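You operate a simulated robot arm through the tools that you are given. There is no shell and no other tool. Be economical: measure what you need, move in short steps, check, and stop when the job is done.

The job below is to be done with a simulated robot arm. You get a single attempt, and the scene is never put back.

TASK
Put the short steel tube on the middle island bench top away on the fitting bench top. Take the white-grip door on the middle island bench top and put it away on the top of the two-tier table. Take the green pad and leave it on the top of the right motor box. Open the top blue drawer, take the square wooden block on the middle island bench top and put it away inside and shut the drawer again. Fetch the purple pad and set it on top of the black wheel. Stack the white carton marked "rings" from the packing bench top on top of the white carton marked "pads". Put the white board on the long island bench top away on the end of the short wall bench. Open the island bench drawer, put the white pipe tee from there on the low shelf of the short island bench and shut the drawer again. Put the orange tin on the top of the small grey table. Open the wash tank heater door. Do these in any order. Set down upright: orange tin.

The check looks at the end state, three seconds after you hand in, the way a careful person would. Anything else that was tipped, shoved, dropped, spilled or broken makes it a failure.

THE ROBOT
A 7-joint arm with a fingered hand on a trunk, on a base that drives. Base frame: it is fixed to the floor where the robot stands at the start and does not move with it; the origin is under the middle of the robot, x ahead of it, y to its left, z up; the surface under the hand at the start is at about z = 800. Lengths are in mm, angles in rad, forces in N, time in s.
With the tool pointing down near the work surface it reaches from about 100 to 860 mm from the robot's upright axis, wherever it stands. Its first joint turns from -1.204 to 3.002 rad. Places, roughly: black wheel (8x8x4 cm) [900, -700, 800]; drawer chest [-5600, 3400, 700]; end of the short wall bench [-7700, 700, 500]; fitting bench top [800, 3300, 800]; green pad (8x6x5 cm) [600, -600, 800]; island bench drawer [100, -6500, 700]; low shelf of the short island bench [-2800, -7500, 200]; orange tin (8x8x9 cm) [-3200, -7300, 800]; purple pad (6x5x5 cm) [800, -400, 800]; short steel tube (5x5x4 cm) [600, -100, 800]; square wooden block (7x7x7 cm) [700, -900, 800]; top blue drawer [-5600, 3300, 800]; top of the right motor box (17x34 cm) [-4020, 980, 480]; top of the small grey table [-5500, -9400, 800]; top of the two-tier table [200, -3100, 700]; wash tank heater door [-6000, -3700, 800]; white board (17x20x10 cm) [400, -6300, 800]; white carton [2750, -1500, 750]; white pipe tee (11x8x5 cm) [100, -6400, 700]; white-grip door (40x16x7 cm) [500, -400, 800]. Payload 3.4 kg.
The TCP is the grasp point between the finger pads, 39 mm short of the fingertips. In the tool frame z runs along the fingers and y along their closing line. Largest opening 180 mm; the body of the gripper starts 111 mm behind the TCP. The gripper is a hand of 3 fingers: y runs from the thumb to the fingers, the wrist lies at [0, 0, -262] in the tool frame.
Orientation is that of the tool frame in the base frame, as a unit quaternion [w, x, y, z]. With the fingers straight down and closing along the base's y, the tool's x points along the base's -x, its y along +y and its z along -z.

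THE INTERFACE
- The arm moves only by the tool step_arm. Its argument "moves" is one flat list of numbers, 6 for each row, row after row: the shift along the tool's x, y, z in mm, then the turn, a rotation vector about the tool's x, y, z in rad. In form: [x, y, z, rx, ry, rz, x, y, z, rx, ry, rz, ...]. A call has 1 to 10 rows; each row shifts and turns the commanded pose from where the row before left it, along the tool's axes as they then stand. A row lasts 0.2 s, in which the tool goes at most 50 mm and 0.15 rad; a call with a longer step from one row to the next is refused whole. Where a pose cannot be reached the arm comes as near as it can. A force on the tool above 40 N (or 10 N above the force at the start of the call, whichever is more), or a blocked arm, ends the call early, and 0.2 s more pass. In this call time passes only in rows, and 0.2 s behind the last. The reply holds the time, the measured pose of the TCP, the force on the tool along the base axes, the opening and the grip force, in the units named above and with some noise, with the torque about the TCP (base axes, N m) and any sound that the robot's microphone picked up.
- Cameras (640 x 400 px; columns grow to the right, rows downward): "scene" is now at [394.1, -72.2, 1507.8]; the picture's right is [-0.99, -0.15, 0.00], its down [-0.13, 0.88, -0.46] and it looks along [0.07, -0.46, -0.89] (base axes); focal length 276 px, centre (320, 200). "wrist" rides on the gripper at [62, -36, -128] in the tool frame; the picture's right is [0.50, 0.87, 0.00], its down [-0.75, 0.43, -0.49] and it looks along [-0.43, 0.25, 0.87] (tool axes); focal length 226 px, centre (320, 200). There is no depth. A picture from a camera that has moved, and an enlarged one, comes with that camera's place and axes in the base frame and with its lens.
- capture(camera): a new picture of that camera. It takes no simulated time.
- move_column(by): slides the trunk up (or, below 0, down) by that many mm; the arm and the scene camera ride with it, the base frame stays. It gives what a move gives, with no picture.
- roll_base(legs): drives the robot by 1 to 6 legs, each [ahead, left, turn to the left] in mm, mm and rad, along the robot's own axes; the way and the turn of a leg run together, so that a leg with both is an arc; at most 1500 mm and 3.142 rad a leg. The arm and the cameras ride along, it lands a little off, and it stops where it bumps. It gives what a move gives.
- finger_targets(finger1, finger2, thumb_bend): sets how far each is bent, from 0 (flat) to 1 (curled in); at 0.3 the hand is open as for a grip, at 0.7 the pads meet at the TCP. One left out holds its place. A second passes; each finger stops where it meets its share of the squeeze, and holds until it gets a number again. It is the only way to open and close the hand. It gives what a move gives, with no picture; readings hold the bend of each and the force on the fingers (four entries, about 0 where the hand has none), thumb and palm.
- pan_tilt(pan, tilt): turns the head with the scene camera to pan (to the left, within 2.496 rad either way) and tilt (down, from -0.506 to 1.204), counted from straight ahead of the robot. It gives what a move gives.
- zoom(camera, box): a new picture of the part [left, top, right, bottom] of that camera's present view, enlarged. It takes no simulated time.
- sign_off(): hands the job in; it is judged then, once.

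Go step by step. Nothing tells you exact positions but the pictures and the camera data: compare them with the known pose of the tool, close in by small moves and look again before you grip or let go. The budget is 556 turns and 354 pictures, counting those below and the enlarged ones. Unless the task says otherwise, let go and move clear before handing in, and close with one line.

The tools are called after ">>>" as name(argument=value, ...) on one line, values as JSON. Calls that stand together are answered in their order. step_arm: Moves the arm, as the interface text tells. Its arguments: {"type":"object","properties":{"moves":{"type":"array","items":{"type":"number"}}},"required":["moves"]} The other tools are called the same way: move_column (by) slides the trunk up or down; finger_targets (finger1, finger2, thumb_bend) moves the fingers one by one; roll_base (legs) drives the base; pan_tilt (pan, tilt) turns the head that bears the scene camera; capture (camera) takes a picture; zoom (camera, box) takes an enlarged picture of a part of a camera's view; sign_off () hands the job in.

At the start:

```text
time: 0.0
position: [323.2, -413.3, 1080.0]
orientation: [0.0, -0.001, 1.0, 0.0]
force: [0.2, 0.6, 0.0]
torque: [0.01, 0.0, 0.0]
width: 180.0
gripper_force: 0.1
shape: jaw
bend: [0.3, 0.3, 0.3]
finger forces: [0.1, 0.0, 0.1, 0.0, 0.0, 0.0]
trunk travel left (down, up): [-50.0, 492.0]
robot x, y, heading: [-2.8, -1.2, -0.001]
head pan, tilt: [-1.421, 1.086]
```

scene: 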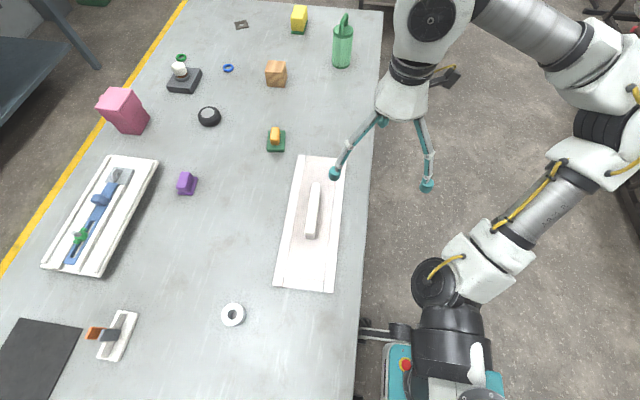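
wrist: 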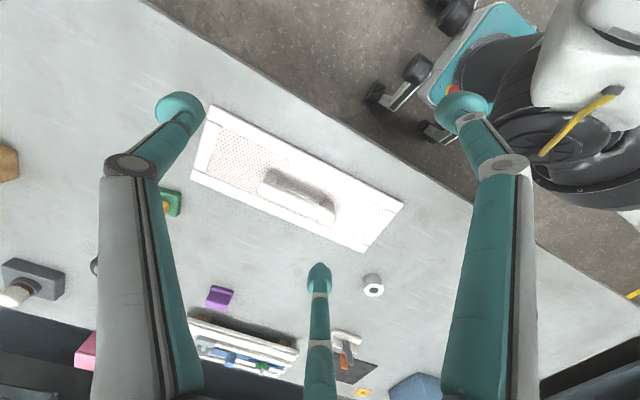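

I see the middle island bench in front with the tube, panel with white grip, purple pad, green pad, wheel and wooden block. First I look around to learn the layout.

>>> pan_tilt(pan=-1.42, tilt=0.35)

```text
time: 1.1
position: [319.2, -408.9, 1083.8]
orientation: [0.001, 0.0, 1.0, -0.002]
force: [0.6, -0.7, 0.1]
torque: [0.01, 0.02, 0.0]
width: 180.0
gripper_force: 0.0
shape: jaw
bend: [0.3, 0.3, 0.3]
finger forces: [0.0, 0.0, 0.0, 0.0, 0.0, 0.0]
trunk travel left (down, up): [-50.0, 492.0]
robot x, y, heading: [-1.4, 0.2, 0.003]
head pan, tilt: [-1.421, 0.351]
```

The pan gave no picture, so I take captures along with further pans.

>>> capture(camera="scene")

>>> pan_tilt(pan=-2.45, tilt=0.35)

>>> capture(camera="scene")

>>> pan_tilt(pan=0.0, tilt=0.35)

>>> capture(camera="scene")

>>> pan_tilt(pan=1.4, tilt=0.35)

>>> capture(camera="scene")

>>> pan_tilt(pan=2.49, tilt=0.35)

>>> capture(camera="scene")

```text
351 pictures are left
camera scene: at [398.6, -100.9, 1568.1], right [-0.99, -0.15, 0.0], down [-0.05, 0.35, -0.94], along [0.14, -0.93, -0.35], focal length 276 px, centre (320, 200)
```

scene: 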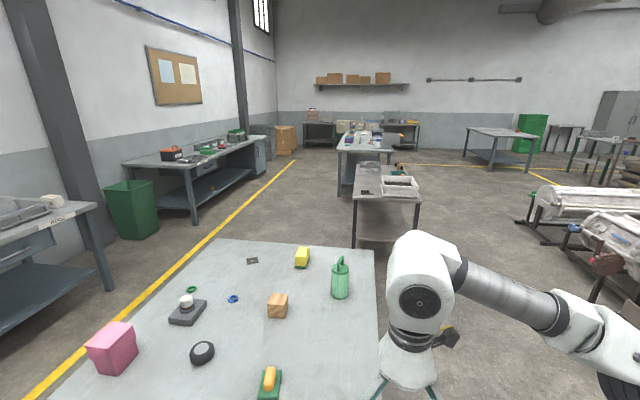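

```text
time: 2.4
position: [320.5, -409.6, 1082.9]
orientation: [0.001, 0.0, 1.0, -0.002]
force: [0.6, -0.8, 0.6]
torque: [0.03, -0.03, -0.01]
width: 179.7
gripper_force: 0.0
shape: jaw
bend: [0.3, 0.3, 0.3]
finger forces: [0.0, 0.0, 0.1, 0.1, 0.0, 0.0]
trunk travel left (down, up): [-50.0, 492.0]
robot x, y, heading: [-0.2, -0.1, -0.001]
head pan, tilt: [-2.45, 0.351]
```

```text
350 pictures are left
camera scene: at [313.0, -68.4, 1568.6], right [-0.64, 0.77, 0.01], down [0.26, 0.22, -0.94], along [-0.72, -0.6, -0.34], focal length 276 px, centre (320, 200)
```

scene: 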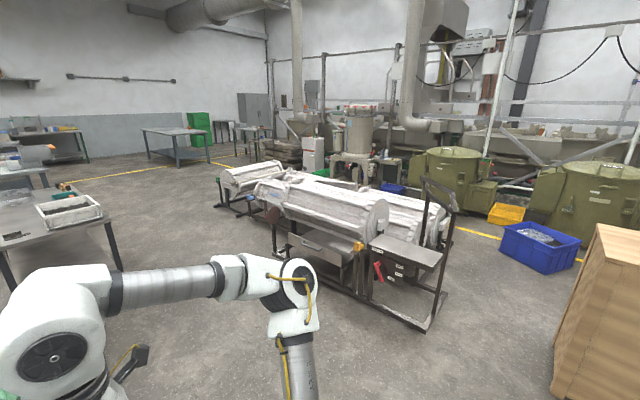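

```text
time: 4.6
position: [320.2, -409.5, 1082.1]
orientation: [0.001, 0.0, 1.0, -0.003]
force: [0.8, 0.9, -0.7]
torque: [0.03, 0.01, -0.01]
width: 179.8
gripper_force: 0.0
shape: jaw
bend: [0.3, 0.3, 0.3]
finger forces: [0.0, 0.0, 0.0, 0.1, 0.1, 0.1]
trunk travel left (down, up): [-50.0, 492.0]
robot x, y, heading: [-1.2, -0.5, 0.003]
head pan, tilt: [0.0, 0.351]
```

```text
349 pictures are left
camera scene: at [477.7, -9.0, 1568.4], right [0.0, -1.0, -0.01], down [-0.35, 0.0, -0.94], along [0.94, 0.0, -0.35], focal length 276 px, centre (320, 200)
```

scene: 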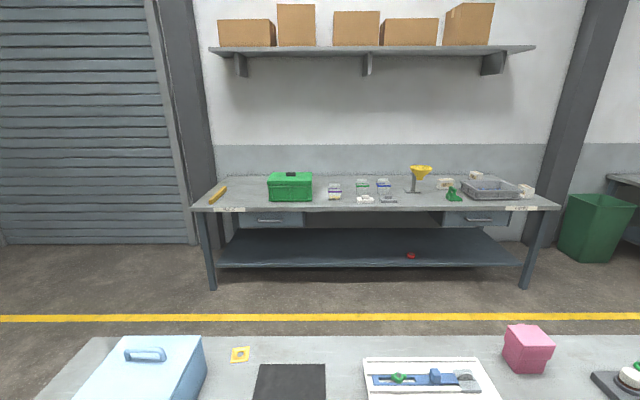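

```text
time: 6.1
position: [320.4, -409.0, 1081.7]
orientation: [0.0, 0.001, 1.0, -0.003]
force: [0.6, 0.4, -0.4]
torque: [-0.03, 0.01, -0.03]
width: 180.0
gripper_force: 0.2
shape: jaw
bend: [0.3, 0.3, 0.3]
finger forces: [0.0, 0.0, 0.0, 0.0, 0.0, 0.0]
trunk travel left (down, up): [-50.0, 492.0]
robot x, y, heading: [-1.4, -1.6, -0.005]
head pan, tilt: [1.4, 0.351]
```

```text
348 pictures are left
camera scene: at [400.5, 82.7, 1569.1], right [0.99, -0.17, 0.0], down [-0.06, -0.33, -0.94], along [0.16, 0.93, -0.34], focal length 276 px, centre (320, 200)
```

scene: 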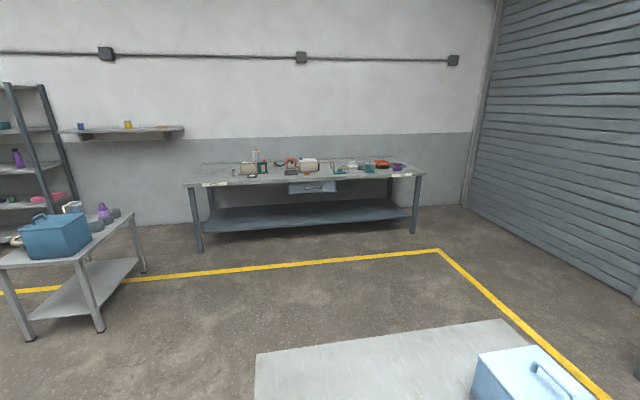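

```text
time: 7.5
position: [320.8, -410.0, 1082.4]
orientation: [0.0, 0.0, 1.0, -0.002]
force: [-0.1, -0.2, 0.6]
torque: [-0.01, 0.03, 0.01]
width: 179.8
gripper_force: 0.0
shape: jaw
bend: [0.3, 0.3, 0.3]
finger forces: [0.0, 0.0, 0.1, 0.0, 0.0, 0.0]
trunk travel left (down, up): [-50.0, 492.0]
robot x, y, heading: [-0.1, -2.1, 0.005]
head pan, tilt: [2.491, 0.351]
```

```text
347 pictures are left
camera scene: at [310.7, 47.4, 1569.2], right [0.61, 0.8, 0.0], down [0.27, -0.2, -0.94], along [-0.75, 0.57, -0.34], focal length 276 px, centre (320, 200)
```

scene: 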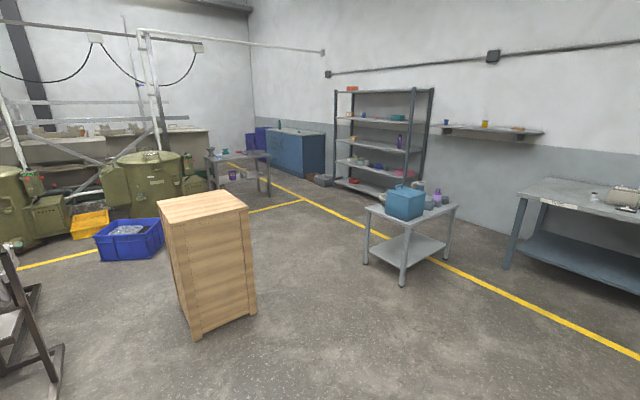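

The bench is clear along its front edge (x≈310). I drive right along it to y≈-600 and look down with the head.

>>> roll_base(legs=[[0, -600, 0]])

>>> pan_tilt(pan=0.0, tilt=1.2)

>>> capture(camera="scene")

>>> pan_tilt(pan=-2.0, tilt=1.2)

>>> capture(camera="scene")

```text
time: 10.8
position: [319.1, -996.6, 1085.3]
orientation: [0.001, 0.0, 1.0, -0.006]
force: [-0.2, 0.4, -0.1]
torque: [-0.03, -0.01, -0.01]
width: 180.0
gripper_force: 0.1
shape: jaw
bend: [0.3, 0.3, 0.3]
finger forces: [0.0, 0.0, 0.0, 0.1, 0.0, 0.0]
trunk travel left (down, up): [-50.0, 492.0]
robot x, y, heading: [-4.0, -590.9, -0.001]
head pan, tilt: [2.491, 0.351]
```

```text
time: 13.1
position: [317.5, -999.0, 1084.0]
orientation: [0.002, 0.0, 1.0, -0.004]
force: [0.1, -0.3, 0.4]
torque: [-0.01, 0.02, -0.01]
width: 179.8
gripper_force: 0.1
shape: jaw
bend: [0.3, 0.3, 0.3]
finger forces: [0.1, 0.1, 0.0, 0.0, 0.0, 0.0]
trunk travel left (down, up): [-50.0, 492.0]
robot x, y, heading: [0.4, -594.3, 0.002]
head pan, tilt: [0.0, 1.201]
```

```text
346 pictures are left
camera scene: at [440.2, -602.7, 1501.1], right [0.0, -1.0, 0.0], down [-0.93, 0.0, -0.36], along [0.36, 0.0, -0.93], focal length 276 px, centre (320, 200)
```

scene: 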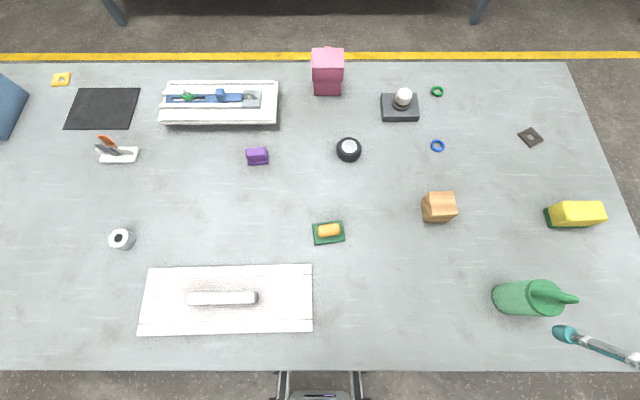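

```text
time: 15.0
position: [318.5, -999.5, 1086.4]
orientation: [0.002, 0.001, 1.0, -0.005]
force: [0.2, 0.4, 0.5]
torque: [0.03, 0.02, 0.03]
width: 179.9
gripper_force: 0.1
shape: jaw
bend: [0.3, 0.3, 0.3]
finger forces: [0.1, 0.1, 0.1, 0.1, 0.0, 0.1]
trunk travel left (down, up): [-50.0, 492.0]
robot x, y, heading: [1.2, -592.5, -0.003]
head pan, tilt: [-2.0, 1.201]
```

```text
345 pictures are left
camera scene: at [361.0, -653.5, 1501.1], right [-0.91, 0.42, 0.01], down [0.39, 0.85, -0.36], along [-0.15, -0.32, -0.93], focal length 276 px, centre (320, 200)
```

scene: 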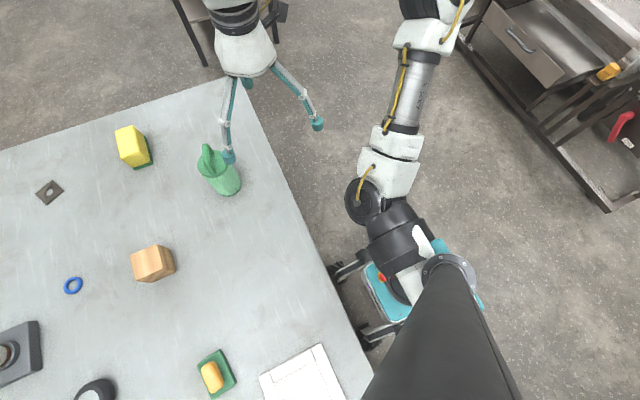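

The top-down view is clear. I zoom on the purple pad, wheel and green pad for exact places and shapes.

>>> pan_tilt(pan=0.0, tilt=1.2)

>>> zoom(camera="scene", box=[230, 120, 390, 220])

>>> zoom(camera="scene", box=[300, 180, 460, 280])

>>> zoom(camera="scene", box=[90, 180, 330, 330])

```text
time: 17.0
position: [317.7, -998.7, 1085.7]
orientation: [0.001, 0.0, 1.0, -0.004]
force: [0.4, -0.5, -0.4]
torque: [0.03, 0.02, -0.01]
width: 180.0
gripper_force: 0.1
shape: jaw
bend: [0.3, 0.3, 0.3]
finger forces: [0.1, 0.0, 0.1, 0.2, 0.1, 0.0]
trunk travel left (down, up): [-50.0, 492.0]
robot x, y, heading: [1.8, -595.1, 0.002]
head pan, tilt: [0.0, 1.201]
```

```text
4.00 times, centred on (310, 170) of scene
camera zoom: at [440.2, -602.7, 1501.1], right [0.0, -1.0, -0.01], down [-0.93, 0.0, -0.36], along [0.36, 0.0, -0.93], focal length 1105 px, centre (360, 320)
```

zoom: 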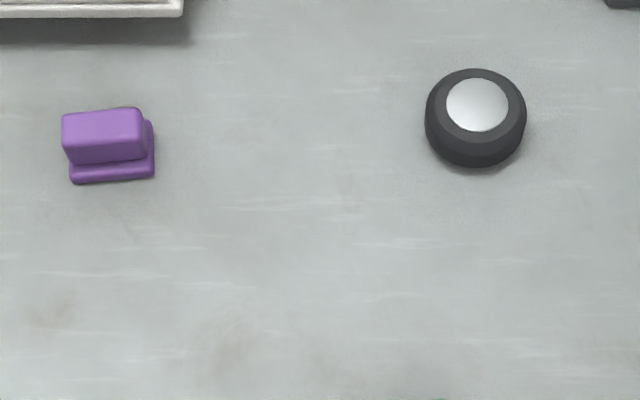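

```text
4.00 times, centred on (380, 230) of scene
camera zoom: at [440.2, -602.7, 1501.1], right [0.0, -1.0, -0.01], down [-0.93, 0.0, -0.36], along [0.36, 0.0, -0.93], focal length 1105 px, centre (80, 80)
```

zoom: 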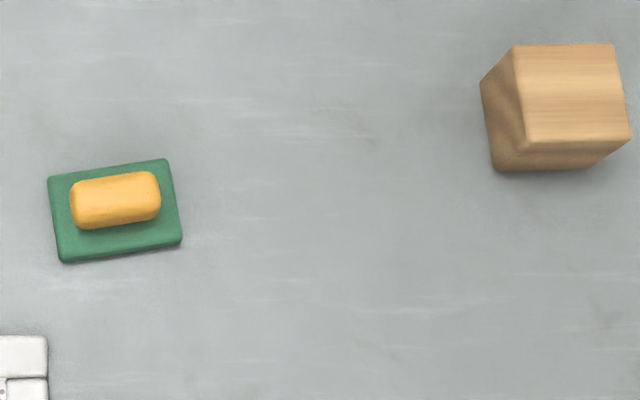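

```text
2.67 times, centred on (210, 255) of scene
camera zoom: at [440.2, -602.7, 1501.1], right [0.0, -1.0, -0.01], down [-0.93, 0.0, -0.36], along [0.36, 0.0, -0.93], focal length 737 px, centre (613, 53)
```

zoom: 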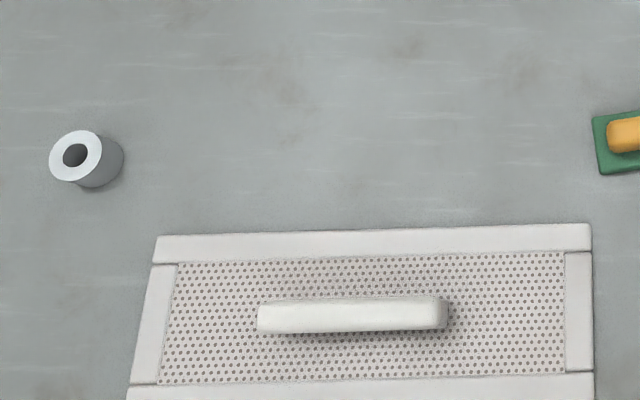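

The hand has three fingers at about 120°: thumb on -y, fingers toward ±x. I move the hand high over the bench toward the purple pad at about (826,-428).

>>> step_arm(moves=[0, 50, 0, 0, 0, 0, 0, 50, 0, 0, 0, 0, 0, 50, 0, 0, 0, 0, -36, 30, 0, 0, 0, 0, -36, 30, 0, 0, 0, 0, -36, 30, 0, 0, 0, 0, -36, 30, 0, 0, 0, 0, -36, 30, 0, 0, 0, 0, -36, 30, 0, 0, 0, 0, -36, 30, 0, 0, 0, 0])

>>> step_arm(moves=[-36, 30, 0, 0, 0, 0, -36, 30, 0, 0, 0, 0, -36, 30, 0, 0, 0, 0, -36, 30, 0, 0, 0, 0, -36, 30, 0, 0, 0, 0, -36, 30, 0, 0, 0, 0, -36, 30, 0, 0, 0, 0])

>>> capture(camera="wrist")

>>> capture(camera="scene")

```text
time: 19.2
position: [540.8, -696.1, 1066.9]
orientation: [0.002, 0.001, 1.0, -0.005]
force: [0.1, 0.2, 0.4]
torque: [0.01, 0.05, -0.02]
width: 180.1
gripper_force: 0.1
shape: jaw
bend: [0.3, 0.3, 0.3]
finger forces: [0.0, 0.0, 0.1, 0.0, 0.0, 0.0]
out of reach, approached as far as the arm can: row 9, 10
trunk travel left (down, up): [-50.0, 492.0]
robot x, y, heading: [0.5, -592.9, 0.003]
head pan, tilt: [0.0, 1.201]
```

```text
time: 20.8
position: [641.0, -718.5, 993.6]
orientation: [0.0, 0.001, 1.0, -0.005]
force: [-0.6, -0.3, 0.6]
torque: [0.01, 0.0, 0.02]
width: 180.0
gripper_force: 0.1
shape: jaw
bend: [0.3, 0.3, 0.3]
finger forces: [0.0, 0.1, 0.0, 0.0, 0.1, 0.0]
out of reach, approached as far as the arm can: row 1, 2, 3, 4, 5, 6, 7
trunk travel left (down, up): [-50.0, 492.0]
robot x, y, heading: [-0.5, -591.7, -0.002]
head pan, tilt: [0.0, 1.201]
```

```text
341 pictures are left
camera wrist: at [576.4, -754.4, 1122.0], right [-0.5, 0.87, -0.01], down [0.75, 0.44, 0.49], along [0.43, 0.24, -0.87], focal length 226 px, centre (320, 200)
```

wrist: 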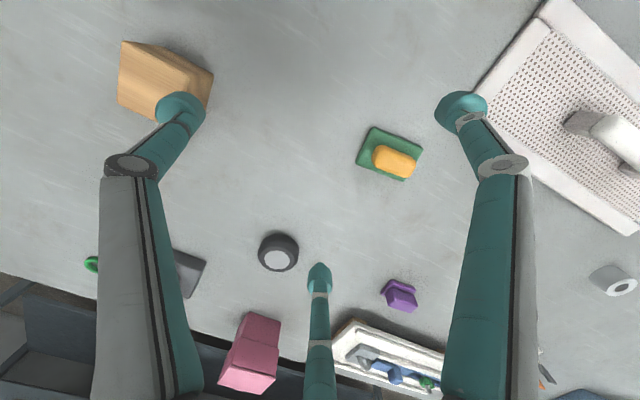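

```text
340 pictures are left
camera scene: at [445.5, -601.0, 1499.5], right [0.0, -1.0, 0.0], down [-0.93, 0.0, -0.36], along [0.36, 0.0, -0.93], focal length 276 px, centre (320, 200)
```

scene: 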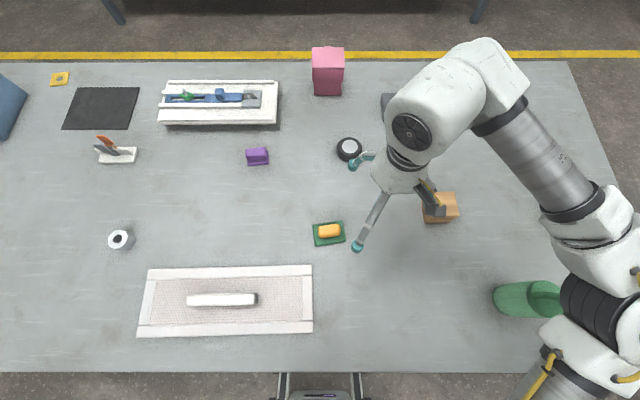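

The arm can't reach that far at this height with the trunk low, so I raise the trunk to regain reach.

>>> move_column(by=220)

>>> step_arm(moves=[-20, 40, 0, 0, 0, 0])

```text
time: 23.1
position: [481.7, -719.2, 1389.9]
orientation: [0.182, 0.0, 0.983, -0.004]
force: [-0.6, 0.9, -0.1]
torque: [0.05, 0.04, 0.0]
width: 179.9
gripper_force: 0.1
shape: jaw
bend: [0.3, 0.3, 0.3]
finger forces: [0.1, 0.1, 0.0, 0.0, 0.0, 0.0]
trunk travel left (down, up): [-270.0, 272.0]
robot x, y, heading: [0.4, -594.1, 0.001]
head pan, tilt: [0.0, 1.201]
```

```text
time: 23.5
position: [484.2, -714.6, 1381.7]
orientation: [0.184, 0.001, 0.983, -0.004]
force: [-0.1, 1.1, 0.2]
torque: [-0.02, 0.03, 0.01]
width: 180.1
gripper_force: 0.1
shape: jaw
bend: [0.3, 0.3, 0.3]
finger forces: [0.0, 0.1, 0.0, 0.1, 0.0, 0.0]
out of reach, approached as far as the arm can: row 1
trunk travel left (down, up): [-270.0, 272.0]
robot x, y, heading: [-0.4, -596.9, -0.004]
head pan, tilt: [0.0, 1.201]
```

The command stayed at the unreachable point; I lower the commanded pose until it's reachable again.

>>> step_arm(moves=[20, -40, 0, 0, 0, 0, 0, 0, 50, 0, 0, 0, 0, 0, 50, 0, 0, 0, 0, 0, 50, 0, 0, 0])

```text
time: 24.5
position: [520.6, -754.6, 1234.1]
orientation: [0.183, 0.0, 0.983, -0.004]
force: [0.1, -0.3, -0.1]
torque: [0.03, 0.0, 0.0]
width: 179.9
gripper_force: 0.1
shape: jaw
bend: [0.3, 0.3, 0.3]
finger forces: [0.0, 0.1, 0.1, 0.0, 0.0, 0.1]
trunk travel left (down, up): [-270.0, 272.0]
robot x, y, heading: [-1.8, -593.4, 0.001]
head pan, tilt: [0.0, 1.201]
```

Commands restart from the measured pose. I level the tool and move toward the purple pad while descending.

>>> step_arm(moves=[0, 0, 0, 0, 0.1225, 0, 0, 0, 0, 0, 0.1225, 0, 0, 0, 0, 0, 0.1225, 0, 0, 0, 50, 0, 0, 0, 0, 0, 50, 0, 0, 0, 0, 0, 50, 0, 0, 0])

>>> step_arm(moves=[-31, 33, 0, 0, 0, 0, -31, 33, 0, 0, 0, 0, -31, 33, 0, 0, 0, 0, -31, 33, 0, 0, 0, 0, -31, 33, 0, 0, 0, 0, -31, 33, 0, 0, 0, 0, -31, 33, 0, 0, 0, 0, -31, 33, 0, 0, 0, 0, -31, 33, 0, 0, 0, 0, -27, 30, 0, 0, 0, 0])

```text
time: 25.9
position: [516.2, -755.0, 1082.6]
orientation: [0.001, 0.002, 1.0, -0.004]
force: [0.1, -0.7, 0.6]
torque: [0.0, 0.03, -0.01]
width: 180.0
gripper_force: 0.1
shape: jaw
bend: [0.3, 0.3, 0.3]
finger forces: [0.0, 0.0, 0.0, 0.0, 0.0, 0.1]
trunk travel left (down, up): [-270.0, 272.0]
robot x, y, heading: [1.0, -594.2, 0.004]
head pan, tilt: [0.0, 1.201]
```

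```text
time: 28.1
position: [574.8, -698.2, 1082.0]
orientation: [0.002, 0.003, 1.0, -0.003]
force: [-0.9, 0.2, 0.1]
torque: [-0.02, -0.02, 0.01]
width: 179.7
gripper_force: 0.1
shape: jaw
bend: [0.3, 0.3, 0.3]
finger forces: [0.0, 0.0, 0.1, 0.0, 0.1, 0.0]
out of reach, approached as far as the arm can: row 2, 3, 4, 5, 6, 7, 8, 9, 10
trunk travel left (down, up): [-270.0, 272.0]
robot x, y, heading: [1.5, -594.4, -0.004]
head pan, tilt: [0.0, 1.201]
```

The arm stops far short of its claimed reach; I look at its posture.

>>> capture(camera="scene")

>>> step_arm(moves=[0, 0, 50, 0, 0, 0, 0, 0, 50, 0, 0, 0, -40, 0, 0, 0, 0, 0, -40, 0, 0, 0, 0, 0])

```text
339 pictures are left
camera scene: at [120.8, -601.3, 1774.4], right [0.0, -1.0, 0.0], down [-0.93, 0.0, -0.36], along [0.36, 0.0, -0.93], focal length 276 px, centre (320, 200)
```

scene: 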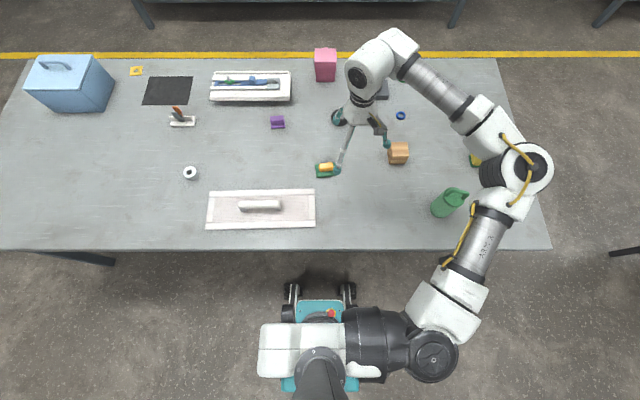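

```text
time: 29.1
position: [629.7, -731.1, 982.6]
orientation: [0.003, 0.002, 1.0, -0.003]
force: [0.6, -0.3, 0.3]
torque: [0.01, 0.0, 0.01]
width: 179.9
gripper_force: 0.1
shape: jaw
bend: [0.3, 0.3, 0.3]
finger forces: [0.1, 0.0, 0.0, 0.0, 0.1, 0.0]
out of reach, approached as far as the arm can: row 3, 4
trunk travel left (down, up): [-270.0, 272.0]
robot x, y, heading: [-0.5, -596.4, 0.003]
head pan, tilt: [0.0, 1.201]
```

Raising the trunk also swings the shoulder back and tilts the tool, so the low trunk is needed for reach. I lift the hand, pre-tilt, and lower the trunk back.

>>> step_arm(moves=[10, 0, -50, 0, 0, 0, 10, 0, -50, 0, 0, 0, 10, 0, -50, 0, -0.1, 0, 10, 0, -50, 0, -0.1, 0, 10, 0, -50, 0, -0.1, 0, 10, 0, -50, 0, -0.067, 0, 0, 0, -50, 0, 0, 0, 0, 0, -50, 0, 0, 0, 0, 0, -50, 0, 0, 0])

```text
refused: row 1 steps farther than a row can; nothing moved
```

>>> step_arm(moves=[10, 0, -48, 0, 0, 0, 10, 0, -48, 0, 0, 0, 10, 0, -48, 0, -0.1, 0, 10, 0, -48, 0, -0.1, 0, 10, 0, -48, 0, -0.1, 0, 10, 0, -48, 0, -0.067, 0, 0, 0, -50, 0, 0, 0, 0, 0, -50, 0, 0, 0, 0, 0, -50, 0, 0, 0])

```text
time: 31.1
position: [487.4, -726.7, 1395.8]
orientation: [0.181, 0.002, 0.984, -0.005]
force: [0.7, -0.6, -0.3]
torque: [0.05, 0.01, 0.04]
width: 179.6
gripper_force: 0.1
shape: jaw
bend: [0.3, 0.3, 0.3]
finger forces: [0.0, 0.0, 0.0, 0.0, 0.0, 0.0]
out of reach, approached as far as the arm can: row 9
trunk travel left (down, up): [-270.0, 272.0]
robot x, y, heading: [-1.0, -593.5, 0.001]
head pan, tilt: [0.0, 1.201]
```

>>> move_column(by=-110)

>>> capture(camera="scene")

```text
time: 32.5
position: [483.8, -727.6, 1289.8]
orientation: [0.185, 0.001, 0.983, -0.004]
force: [0.0, -0.5, 0.7]
torque: [-0.01, -0.01, 0.0]
width: 180.0
gripper_force: 0.0
shape: jaw
bend: [0.3, 0.3, 0.3]
finger forces: [0.0, 0.0, 0.0, 0.1, 0.0, 0.1]
trunk travel left (down, up): [-160.0, 382.0]
robot x, y, heading: [0.1, -594.1, -0.002]
head pan, tilt: [0.0, 1.201]
```

```text
338 pictures are left
camera scene: at [255.7, -601.4, 1652.9], right [0.0, -1.0, 0.0], down [-0.93, 0.0, -0.36], along [0.36, 0.0, -0.93], focal length 276 px, centre (320, 200)
```

scene: 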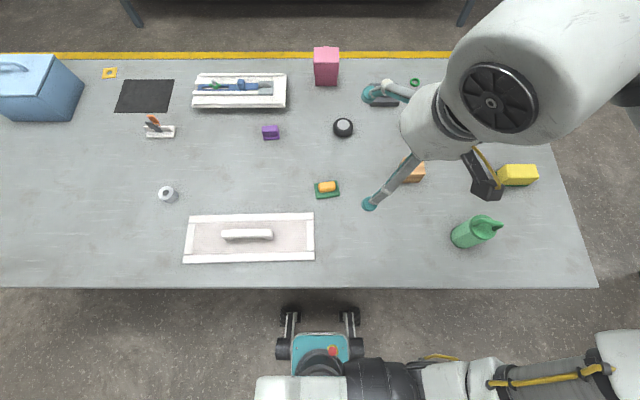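

The column is purely vertical; the reach problem is probably wrist yaw. I level the tool and yaw it left about 1 rad, then try reaching out.

>>> step_arm(moves=[0, 0, 0, 0, 0.1225, 0, 0, 0, 0, 0, 0.1225, 0, 0, 0, 0, 0, 0.1225, 0, 0, 0, 20, 0, 0, -0.15, 0, 0, 20, 0, 0, -0.15, 0, 0, 20, 0, 0, -0.15, 0, 0, 20, 0, 0, -0.15, 0, 0, 20, 0, 0, -0.15, 0, 0, 20, 0, 0, -0.15, 0, 0, 20, 0, 0, -0.15])

```text
time: 34.7
position: [466.6, -750.5, 1115.7]
orientation: [-0.001, -0.5, 0.866, -0.003]
force: [-0.8, -0.8, -0.6]
torque: [-0.01, 0.05, 0.0]
width: 179.9
gripper_force: 0.0
shape: jaw
bend: [0.3, 0.3, 0.3]
finger forces: [0.0, 0.0, 0.2, 0.0, 0.0, 0.0]
out of reach, approached as far as the arm can: row 2, 3
trunk travel left (down, up): [-160.0, 382.0]
robot x, y, heading: [-0.7, -594.7, -0.004]
head pan, tilt: [0.0, 1.201]
```

>>> step_arm(moves=[-45.8, -15, 0, 0, 0, 0, -45.8, -15, 0, 0, 0, 0, -45.8, -15, 0, 0, 0, 0, -45.8, -15, 0, 0, 0, 0, -45.8, -15, 0, 0, 0, 0, -45.8, -15, 0, 0, 0, 0, -45.8, -15, 0, 0, 0, 0, -45.8, -15, 0, 0, 0, 0, -45.8, -15, 0, 0, 0, 0, -45.8, -15, 0, 0, 0, 0])

>>> capture(camera="scene")

```text
time: 36.9
position: [604.4, -719.6, 1067.3]
orientation: [-0.001, -0.499, 0.866, -0.004]
force: [0.3, -0.6, 0.2]
torque: [0.02, 0.02, -0.02]
width: 179.9
gripper_force: 0.1
shape: jaw
bend: [0.3, 0.3, 0.3]
finger forces: [0.0, 0.0, 0.1, 0.0, 0.0, 0.0]
out of reach, approached as far as the arm can: row 2, 3, 4, 5, 6, 7, 8, 9, 10
trunk travel left (down, up): [-160.0, 382.0]
robot x, y, heading: [-4.4, -592.2, 0.004]
head pan, tilt: [0.0, 1.201]
```

```text
337 pictures are left
camera scene: at [259.2, -601.5, 1652.2], right [0.0, -1.0, 0.0], down [-0.93, 0.0, -0.36], along [0.36, 0.0, -0.93], focal length 276 px, centre (320, 200)
```

scene: 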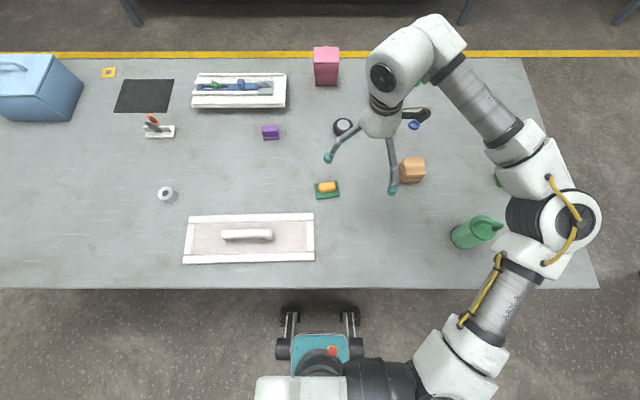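

The upper arm seems stuck on the right. I test how far the hand can sweep left at a smaller radius.

>>> step_arm(moves=[19, 33, 0, 0, 0, 0, 19, 33, 0, 0, 0, 0, 19, 33, 0, 0, 0, 0, 19, 33, 0, 0, 0, 0, -43, 25, 0, 0, 0, 0, -43, 25, 0, 0, 0, 0, -43, 25, 0, 0, 0, 0, -43, 25, 0, 0, 0, 0, -43, 25, 0, 0, 0, 0, -43, 25, 0, 0, 0, 0])

>>> capture(camera="scene")

```text
time: 39.1
position: [451.8, -647.1, 1067.1]
orientation: [-0.002, -0.5, 0.866, -0.003]
force: [-0.1, 0.3, 0.4]
torque: [-0.01, 0.03, 0.01]
width: 179.9
gripper_force: 0.0
shape: jaw
bend: [0.3, 0.3, 0.3]
finger forces: [0.0, 0.1, 0.1, 0.0, 0.0, 0.0]
out of reach, approached as far as the arm can: row 6, 7, 8, 9, 10
trunk travel left (down, up): [-160.0, 382.0]
robot x, y, heading: [2.4, -594.5, -0.001]
head pan, tilt: [0.0, 1.201]
```

```text
336 pictures are left
camera scene: at [258.4, -598.8, 1652.3], right [0.0, -1.0, 0.0], down [-0.93, 0.0, -0.36], along [0.36, 0.0, -0.93], focal length 276 px, centre (320, 200)
```

scene: 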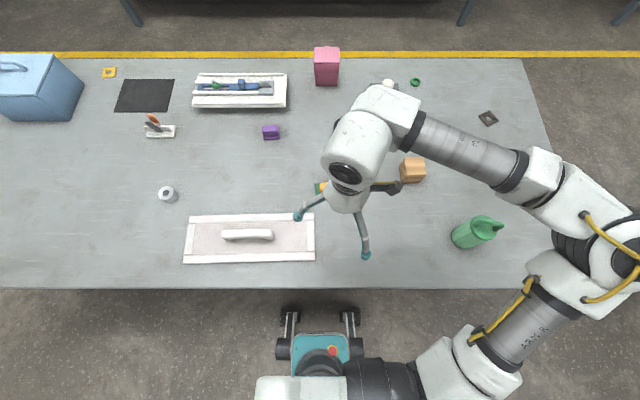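

I look closely at the shoulder to understand the arm's kinematics.

>>> pan_tilt(pan=-1.8, tilt=1.0)

>>> capture(camera="scene")

>>> pan_tilt(pan=-2.49, tilt=1.2)

>>> capture(camera="scene")

```text
time: 40.9
position: [451.2, -647.3, 1065.5]
orientation: [-0.002, -0.499, 0.867, -0.003]
force: [0.0, 0.5, 0.4]
torque: [0.02, 0.0, 0.02]
width: 179.8
gripper_force: 0.2
shape: jaw
bend: [0.3, 0.3, 0.3]
finger forces: [0.0, 0.0, 0.0, 0.1, 0.1, 0.0]
trunk travel left (down, up): [-160.0, 382.0]
robot x, y, heading: [-2.4, -592.0, -0.007]
head pan, tilt: [-1.799, 1.0]
```

```text
335 pictures are left
camera scene: at [186.4, -668.7, 1665.0], right [-0.97, 0.23, 0.0], down [0.19, 0.82, -0.54], along [-0.13, -0.52, -0.84], focal length 276 px, centre (320, 200)
```

scene: 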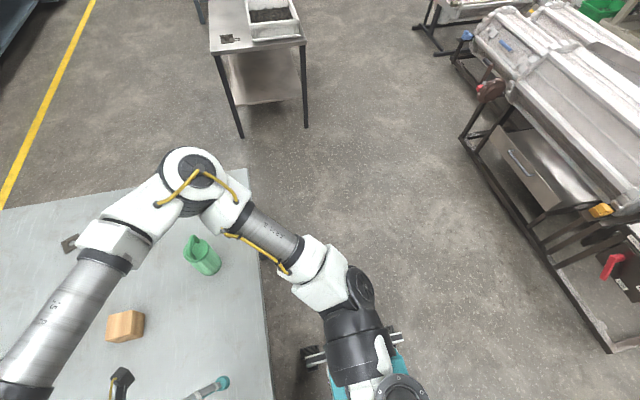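

```text
time: 42.0
position: [451.9, -646.4, 1065.7]
orientation: [0.0, -0.499, 0.866, -0.004]
force: [0.0, 0.1, -0.4]
torque: [-0.01, 0.01, 0.0]
width: 179.8
gripper_force: 0.0
shape: jaw
bend: [0.3, 0.3, 0.3]
finger forces: [0.0, 0.0, 0.0, 0.0, 0.0, 0.0]
trunk travel left (down, up): [-160.0, 382.0]
robot x, y, heading: [-3.4, -593.5, 0.002]
head pan, tilt: [-2.491, 1.201]
```

```text
334 pictures are left
camera scene: at [157.7, -634.7, 1652.7], right [-0.61, 0.8, 0.01], down [0.74, 0.57, -0.36], along [-0.29, -0.22, -0.93], focal length 276 px, centre (320, 200)
```

scene: 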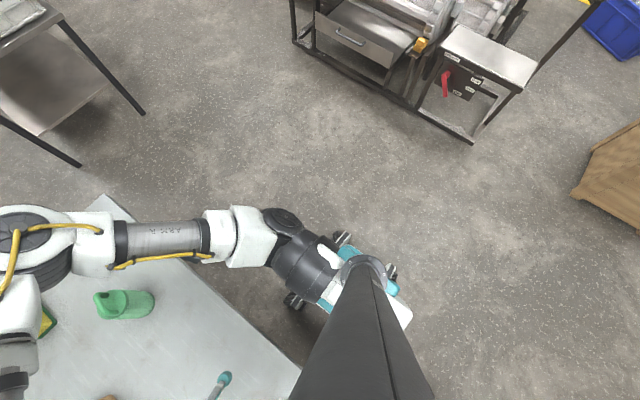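

The arm is a right shoulder arm whose workspace lies ahead-right, so I should turn the base left and have targets at the robot's right-front. I drive to face the tube that way.

>>> roll_base(legs=[[-40, 0, 0], [0, 460, 0], [0, 0, 0.8]])

>>> pan_tilt(pan=-0.75, tilt=1.1)

>>> capture(camera="scene")

```text
time: 47.3
position: [308.6, 160.7, 1066.9]
orientation: [-0.001, 0.802, -0.597, 0.003]
force: [0.5, 0.3, 0.6]
torque: [-0.01, -0.01, 0.0]
width: 179.7
gripper_force: 0.2
shape: jaw
bend: [0.3, 0.3, 0.3]
finger forces: [0.1, 0.0, 0.1, 0.1, 0.0, 0.0]
trunk travel left (down, up): [-160.0, 382.0]
robot x, y, heading: [-39.3, -128.3, 0.818]
head pan, tilt: [-2.491, 1.201]
```

```text
time: 49.1
position: [310.5, 153.2, 1067.2]
orientation: [-0.003, 0.802, -0.597, 0.001]
force: [0.6, -1.0, -0.6]
torque: [0.03, -0.01, -0.01]
width: 179.7
gripper_force: 0.1
shape: jaw
bend: [0.3, 0.3, 0.3]
finger forces: [0.0, 0.0, 0.1, 0.0, 0.0, 0.0]
trunk travel left (down, up): [-160.0, 382.0]
robot x, y, heading: [-37.9, -131.9, 0.815]
head pan, tilt: [-0.75, 1.1]
```

```text
333 pictures are left
camera scene: at [169.9, 9.8, 1658.0], right [0.06, -1.0, 0.0], down [-0.89, -0.06, -0.45], along [0.45, 0.03, -0.89], focal length 276 px, centre (320, 200)
```

scene: 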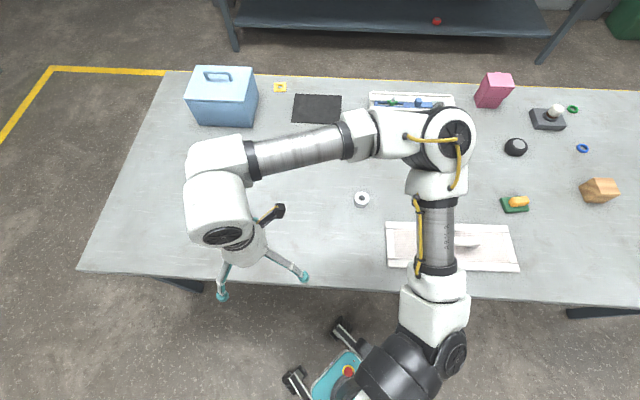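

The hand is at (310,155); I move it above the tube at about (596,-106).

>>> step_arm(moves=[41.5, -24.9, 0, 0, 0, 0, 41.5, -24.9, 0, 0, 0, 0, 41.5, -24.9, 0, 0, 0, 0, 41.5, -24.9, 0, 0, 0, 0, 41.5, -24.9, 0, 0, 0, 0, 41.5, -24.9, 0, 0, 0, 0, 41.5, -24.9, 0, 0, 0, 0, 41.5, -24.9, 0, 0, 0, 0])

>>> capture(camera="wrist")

>>> capture(camera="scene")

```text
time: 50.9
position: [595.0, -102.1, 1070.3]
orientation: [-0.002, 0.802, -0.597, 0.003]
force: [0.0, -0.1, -0.6]
torque: [0.0, -0.01, -0.02]
width: 180.0
gripper_force: 0.0
shape: jaw
bend: [0.3, 0.3, 0.3]
finger forces: [0.0, 0.0, 0.0, 0.1, 0.0, 0.0]
trunk travel left (down, up): [-160.0, 382.0]
robot x, y, heading: [-40.1, -131.8, 0.819]
head pan, tilt: [-0.75, 1.1]
```

```text
332 pictures are left
camera wrist: at [645.7, -151.9, 1197.6], right [-0.69, -0.73, -0.01], down [-0.64, 0.6, 0.49], along [-0.35, 0.34, -0.87], focal length 226 px, centre (320, 200)
```

wrist: 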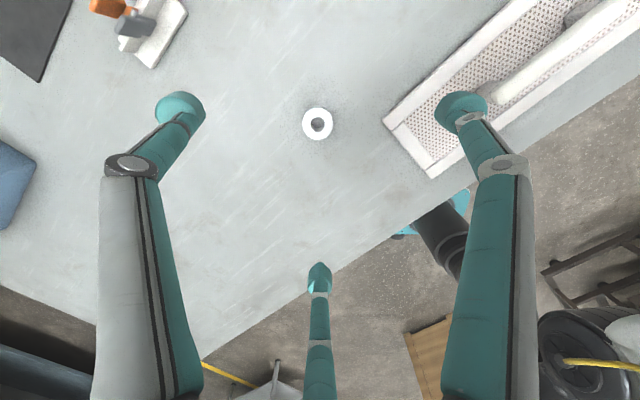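

```text
331 pictures are left
camera scene: at [168.2, 8.8, 1658.3], right [0.07, -1.0, 0.0], down [-0.89, -0.06, -0.45], along [0.45, 0.03, -0.89], focal length 276 px, centre (320, 200)
```

scene: 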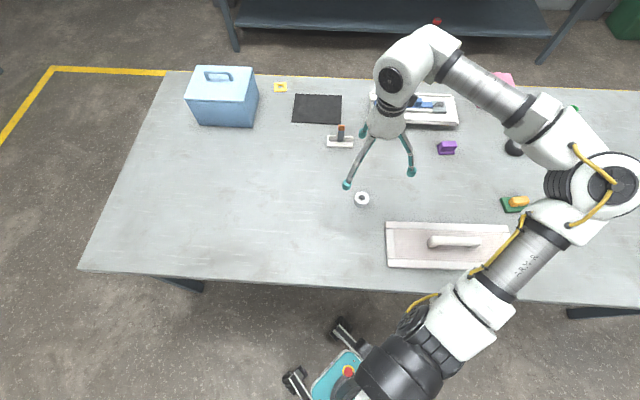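

The tube sits almost straight under the TCP at (600,-101). I lower to about 850 and check.

>>> step_arm(moves=[1, -4, 44, 0, 0, 0, 0, 0, 44, 0, 0, 0, 0, 0, 44, 0, 0, 0, 0, 0, 44, 0, 0, 0, 0, 0, 34, 0, 0, 0])

>>> capture(camera="wrist")

```text
time: 52.1
position: [598.0, -103.1, 858.4]
orientation: [-0.002, 0.802, -0.598, 0.004]
force: [0.1, 0.2, -0.1]
torque: [0.0, 0.02, 0.02]
width: 179.6
gripper_force: 0.0
shape: jaw
bend: [0.3, 0.3, 0.3]
finger forces: [0.0, 0.0, 0.1, 0.0, 0.0, 0.0]
trunk travel left (down, up): [-160.0, 382.0]
robot x, y, heading: [-40.1, -136.7, 0.818]
head pan, tilt: [-0.75, 1.1]
```

```text
330 pictures are left
camera wrist: at [649.1, -153.7, 987.1], right [-0.69, -0.73, 0.0], down [-0.64, 0.6, 0.49], along [-0.35, 0.34, -0.87], focal length 226 px, centre (320, 200)
```

wrist: 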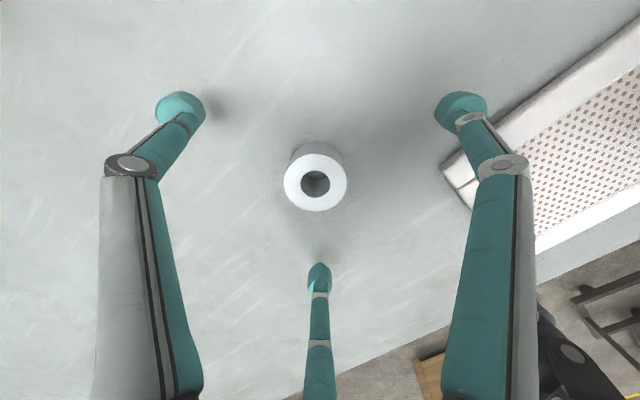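

Centred. I partly close, lower 10 mm and grip.

>>> finger_targets(finger1=0.42, finger2=0.42, thumb_bend=0.42)

>>> step_arm(moves=[0, 0, 11, 0, 0, 0])

>>> finger_targets(finger1=0.75, finger2=0.75, thumb_bend=0.75)

>>> capture(camera="wrist")

```text
time: 53.1
position: [597.8, -104.4, 860.8]
orientation: [-0.002, 0.801, -0.598, 0.003]
force: [0.4, 0.1, 0.8]
torque: [-0.01, 0.0, 0.03]
width: 105.4
gripper_force: 0.1
shape: fingers
bend: [0.42, 0.42, 0.42]
finger forces: [0.0, 0.1, 0.0, 0.0, 0.1, 0.0]
trunk travel left (down, up): [-160.0, 382.0]
robot x, y, heading: [-39.7, -130.6, 0.818]
head pan, tilt: [-0.75, 1.1]
```

```text
time: 53.5
position: [599.0, -103.2, 848.5]
orientation: [-0.002, 0.803, -0.596, 0.003]
force: [0.3, -0.5, 0.5]
torque: [-0.02, -0.01, 0.0]
width: 105.4
gripper_force: 0.2
shape: fingers
bend: [0.42, 0.42, 0.42]
finger forces: [0.1, 0.1, 0.0, 0.0, 0.1, 0.0]
trunk travel left (down, up): [-160.0, 382.0]
robot x, y, heading: [-41.3, -131.0, 0.814]
head pan, tilt: [-0.75, 1.1]
```

```text
time: 54.5
position: [598.4, -103.3, 848.8]
orientation: [-0.003, 0.802, -0.597, 0.004]
force: [0.5, 0.5, 1.5]
torque: [-0.01, 0.02, 0.0]
width: 28.9
gripper_force: 19.3
shape: fingers
bend: [0.61, 0.58, 0.66]
finger forces: [10.0, 12.4, 0.0, 0.0, 16.6, 0.0]
trunk travel left (down, up): [-160.0, 382.0]
robot x, y, heading: [-42.8, -130.7, 0.817]
head pan, tilt: [-0.75, 1.1]
```

```text
329 pictures are left
camera wrist: at [649.2, -153.4, 977.5], right [-0.69, -0.73, -0.01], down [-0.64, 0.6, 0.49], along [-0.35, 0.34, -0.87], focal length 226 px, centre (320, 200)
```

wrist: 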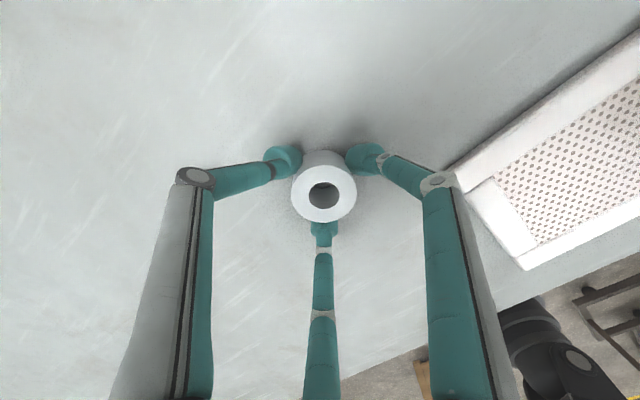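

Firm grip on the tube. I lift it and back the robot off toward the fitting bench.

>>> step_arm(moves=[0, 0, -45, 0, 0, 0, 0, 0, -45, 0, 0, 0, 0, 0, -45, 0, 0, 0, 0, 0, -45, 0, 0, 0, 0, 0, -45, 0, 0, 0])

>>> roll_base(legs=[[-240, 255, 0], [0, 0, 1.504], [600, -1029, 0], [600, -1029, 0]])

>>> pan_tilt(pan=-0.75, tilt=0.9)

>>> capture(camera="scene")

```text
time: 55.7
position: [597.3, -101.6, 1077.4]
orientation: [-0.002, 0.802, -0.597, 0.004]
force: [-1.3, -0.4, -0.6]
torque: [0.03, -0.02, -0.01]
width: 28.9
gripper_force: 19.1
shape: fingers
bend: [0.61, 0.58, 0.66]
finger forces: [9.7, 12.2, 0.0, 0.0, 16.0, 0.0]
trunk travel left (down, up): [-160.0, 382.0]
robot x, y, heading: [-41.1, -133.9, 0.82]
head pan, tilt: [-0.75, 1.1]
```

```text
time: 72.8
position: [426.6, 2747.4, 1075.4]
orientation: [-0.004, 0.996, 0.092, 0.003]
force: [0.1, -0.3, -0.7]
torque: [-0.02, 0.02, -0.03]
width: 28.4
gripper_force: 18.3
shape: fingers
bend: [0.61, 0.58, 0.67]
finger forces: [9.2, 12.4, 0.1, 0.1, 15.4, 0.0]
trunk travel left (down, up): [-160.0, 382.0]
robot x, y, heading: [389.8, 2109.4, 2.28]
head pan, tilt: [-0.75, 1.1]
```

```text
time: 73.6
position: [425.8, 2741.8, 1077.5]
orientation: [-0.006, 0.996, 0.091, 0.003]
force: [-0.3, -0.2, -0.5]
torque: [-0.02, 0.0, -0.03]
width: 28.1
gripper_force: 18.8
shape: fingers
bend: [0.61, 0.58, 0.67]
finger forces: [9.2, 12.2, 0.1, 0.1, 15.5, 0.1]
trunk travel left (down, up): [-160.0, 382.0]
robot x, y, heading: [390.0, 2111.2, 2.279]
head pan, tilt: [-0.75, 0.901]
```

```text
328 pictures are left
camera scene: at [264.2, 2341.3, 1672.3], right [1.0, -0.04, 0.0], down [-0.03, -0.79, -0.62], along [0.03, 0.62, -0.79], focal length 276 px, centre (320, 200)
```

scene: 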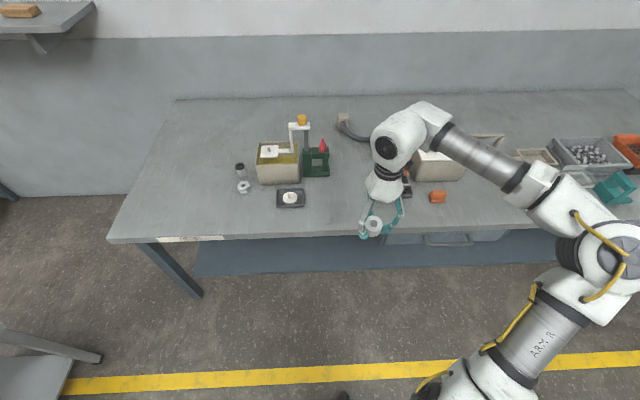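

The fitting bench has clear front space near (440,2960). I drive the last 215 mm forward with the hand high.

>>> roll_base(legs=[[157, -148, 0]])

>>> capture(camera="wrist")

>>> capture(camera="scene")

```text
time: 75.2
position: [431.6, 2955.0, 1078.4]
orientation: [-0.007, 0.996, 0.091, 0.004]
force: [-0.5, -0.4, -1.1]
torque: [0.0, -0.02, 0.03]
width: 28.1
gripper_force: 18.2
shape: fingers
bend: [0.61, 0.58, 0.67]
finger forces: [9.1, 12.3, 0.1, 0.1, 15.5, 0.0]
trunk travel left (down, up): [-160.0, 382.0]
robot x, y, heading: [397.9, 2322.6, 2.281]
head pan, tilt: [-0.75, 0.901]
```

```text
327 pictures are left
camera wrist: at [485.3, 3000.7, 1207.1], right [0.65, -0.76, -0.01], down [-0.66, -0.57, 0.48], along [-0.37, -0.31, -0.88], focal length 226 px, centre (320, 200)
```

wrist: 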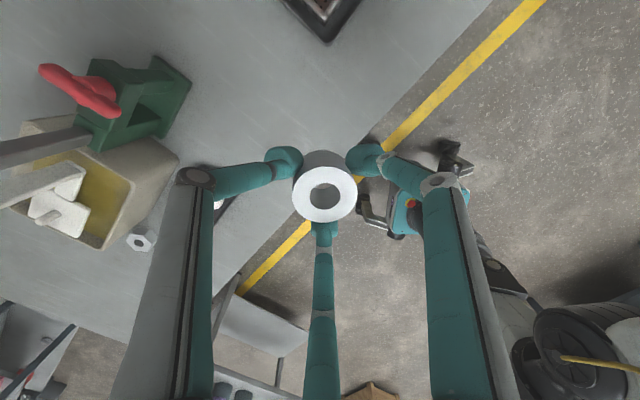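

```text
326 pictures are left
camera scene: at [271.6, 2555.3, 1672.2], right [1.0, -0.04, 0.0], down [-0.03, -0.79, -0.62], along [0.03, 0.62, -0.79], focal length 276 px, centre (320, 200)
```

scene: 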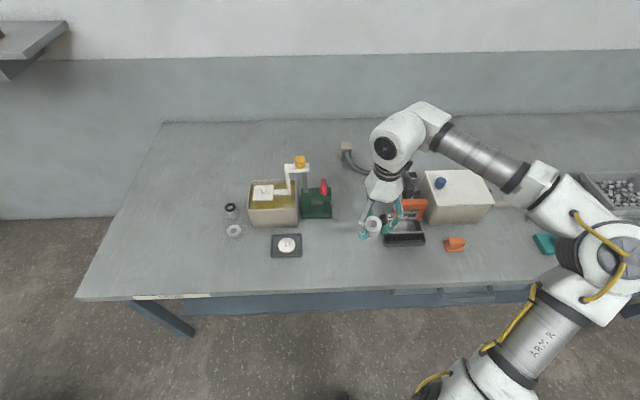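

Below the hand the spot (362,264) is clear; I shift 40 mm left away from the black tray and lower.

>>> step_arm(moves=[-20, -3.5, 40, 0, 0, 0, -20, -3.5, 40, 0, 0, 0, 0, 0, 45, 0, 0, 0, 0, 0, 40, 0, 0, 0, 0, 0, 35, 0, 0, 0])

>>> capture(camera="scene")

>>> step_arm(moves=[0, 0, 10, 0, 0, 0, 0, 0, 8, 0, 0, 0])

```text
time: 76.4
position: [394.2, 2956.2, 879.2]
orientation: [-0.007, 0.996, 0.091, 0.004]
force: [-0.5, 0.5, -0.9]
torque: [0.01, -0.04, 0.02]
width: 28.2
gripper_force: 18.6
shape: fingers
bend: [0.61, 0.58, 0.67]
finger forces: [9.1, 12.2, 0.1, 0.0, 15.4, 0.0]
trunk travel left (down, up): [-160.0, 382.0]
robot x, y, heading: [397.9, 2323.2, 2.278]
head pan, tilt: [-0.75, 0.901]
```

```text
325 pictures are left
camera scene: at [274.5, 2559.0, 1671.8], right [1.0, -0.04, 0.0], down [-0.03, -0.79, -0.62], along [0.02, 0.61, -0.79], focal length 276 px, centre (320, 200)
```

scene: 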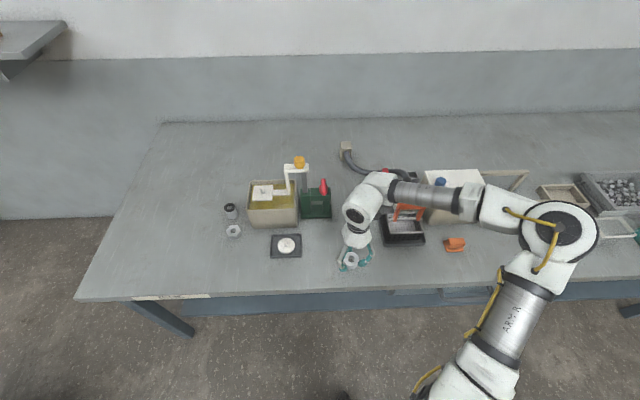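

```text
time: 77.0
position: [392.5, 2954.8, 863.1]
orientation: [-0.008, 0.996, 0.092, 0.004]
force: [-0.3, -0.1, -0.9]
torque: [0.04, 0.02, 0.0]
width: 28.2
gripper_force: 18.3
shape: fingers
bend: [0.61, 0.58, 0.67]
finger forces: [9.1, 12.1, 0.0, 0.0, 15.4, 0.0]
trunk travel left (down, up): [-160.0, 382.0]
robot x, y, heading: [395.5, 2321.1, 2.278]
head pan, tilt: [-0.75, 0.901]
```

>>> step_arm(moves=[0, 0, 8, 0, 0, 0, 0, 0, 3, 0, 0, 0])

>>> step_arm(moves=[0, 0, 3, 0, 0, 0])

>>> zoom(camera="scene", box=[300, 210, 420, 285])

```text
time: 77.6
position: [392.2, 2956.5, 851.7]
orientation: [-0.008, 0.996, 0.091, 0.004]
force: [0.1, -0.5, -1.3]
torque: [-0.02, -0.01, -0.03]
width: 28.3
gripper_force: 18.5
shape: fingers
bend: [0.61, 0.58, 0.67]
finger forces: [9.1, 12.2, 0.0, 0.1, 15.4, 0.0]
trunk travel left (down, up): [-160.0, 382.0]
robot x, y, heading: [394.3, 2325.5, 2.282]
head pan, tilt: [-0.75, 0.901]
```

```text
time: 78.0
position: [390.9, 2956.3, 849.2]
orientation: [-0.01, 0.996, 0.092, 0.004]
force: [1.2, 0.3, 4.7]
torque: [-0.12, 0.03, 0.03]
width: 27.9
gripper_force: 18.4
shape: fingers
bend: [0.61, 0.58, 0.67]
finger forces: [9.8, 11.9, 0.0, 0.0, 15.5, 0.0]
trunk travel left (down, up): [-160.0, 382.0]
robot x, y, heading: [397.8, 2325.2, 2.282]
head pan, tilt: [-0.75, 0.901]
```

```text
5.33 times, centred on (360, 248) of scene
camera zoom: at [274.9, 2556.7, 1672.4], right [1.0, -0.04, 0.0], down [-0.03, -0.79, -0.62], along [0.02, 0.62, -0.79], focal length 1474 px, centre (107, -53)
```

zoom: 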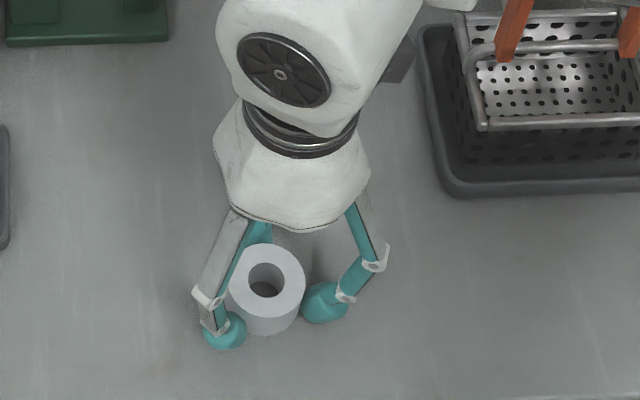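

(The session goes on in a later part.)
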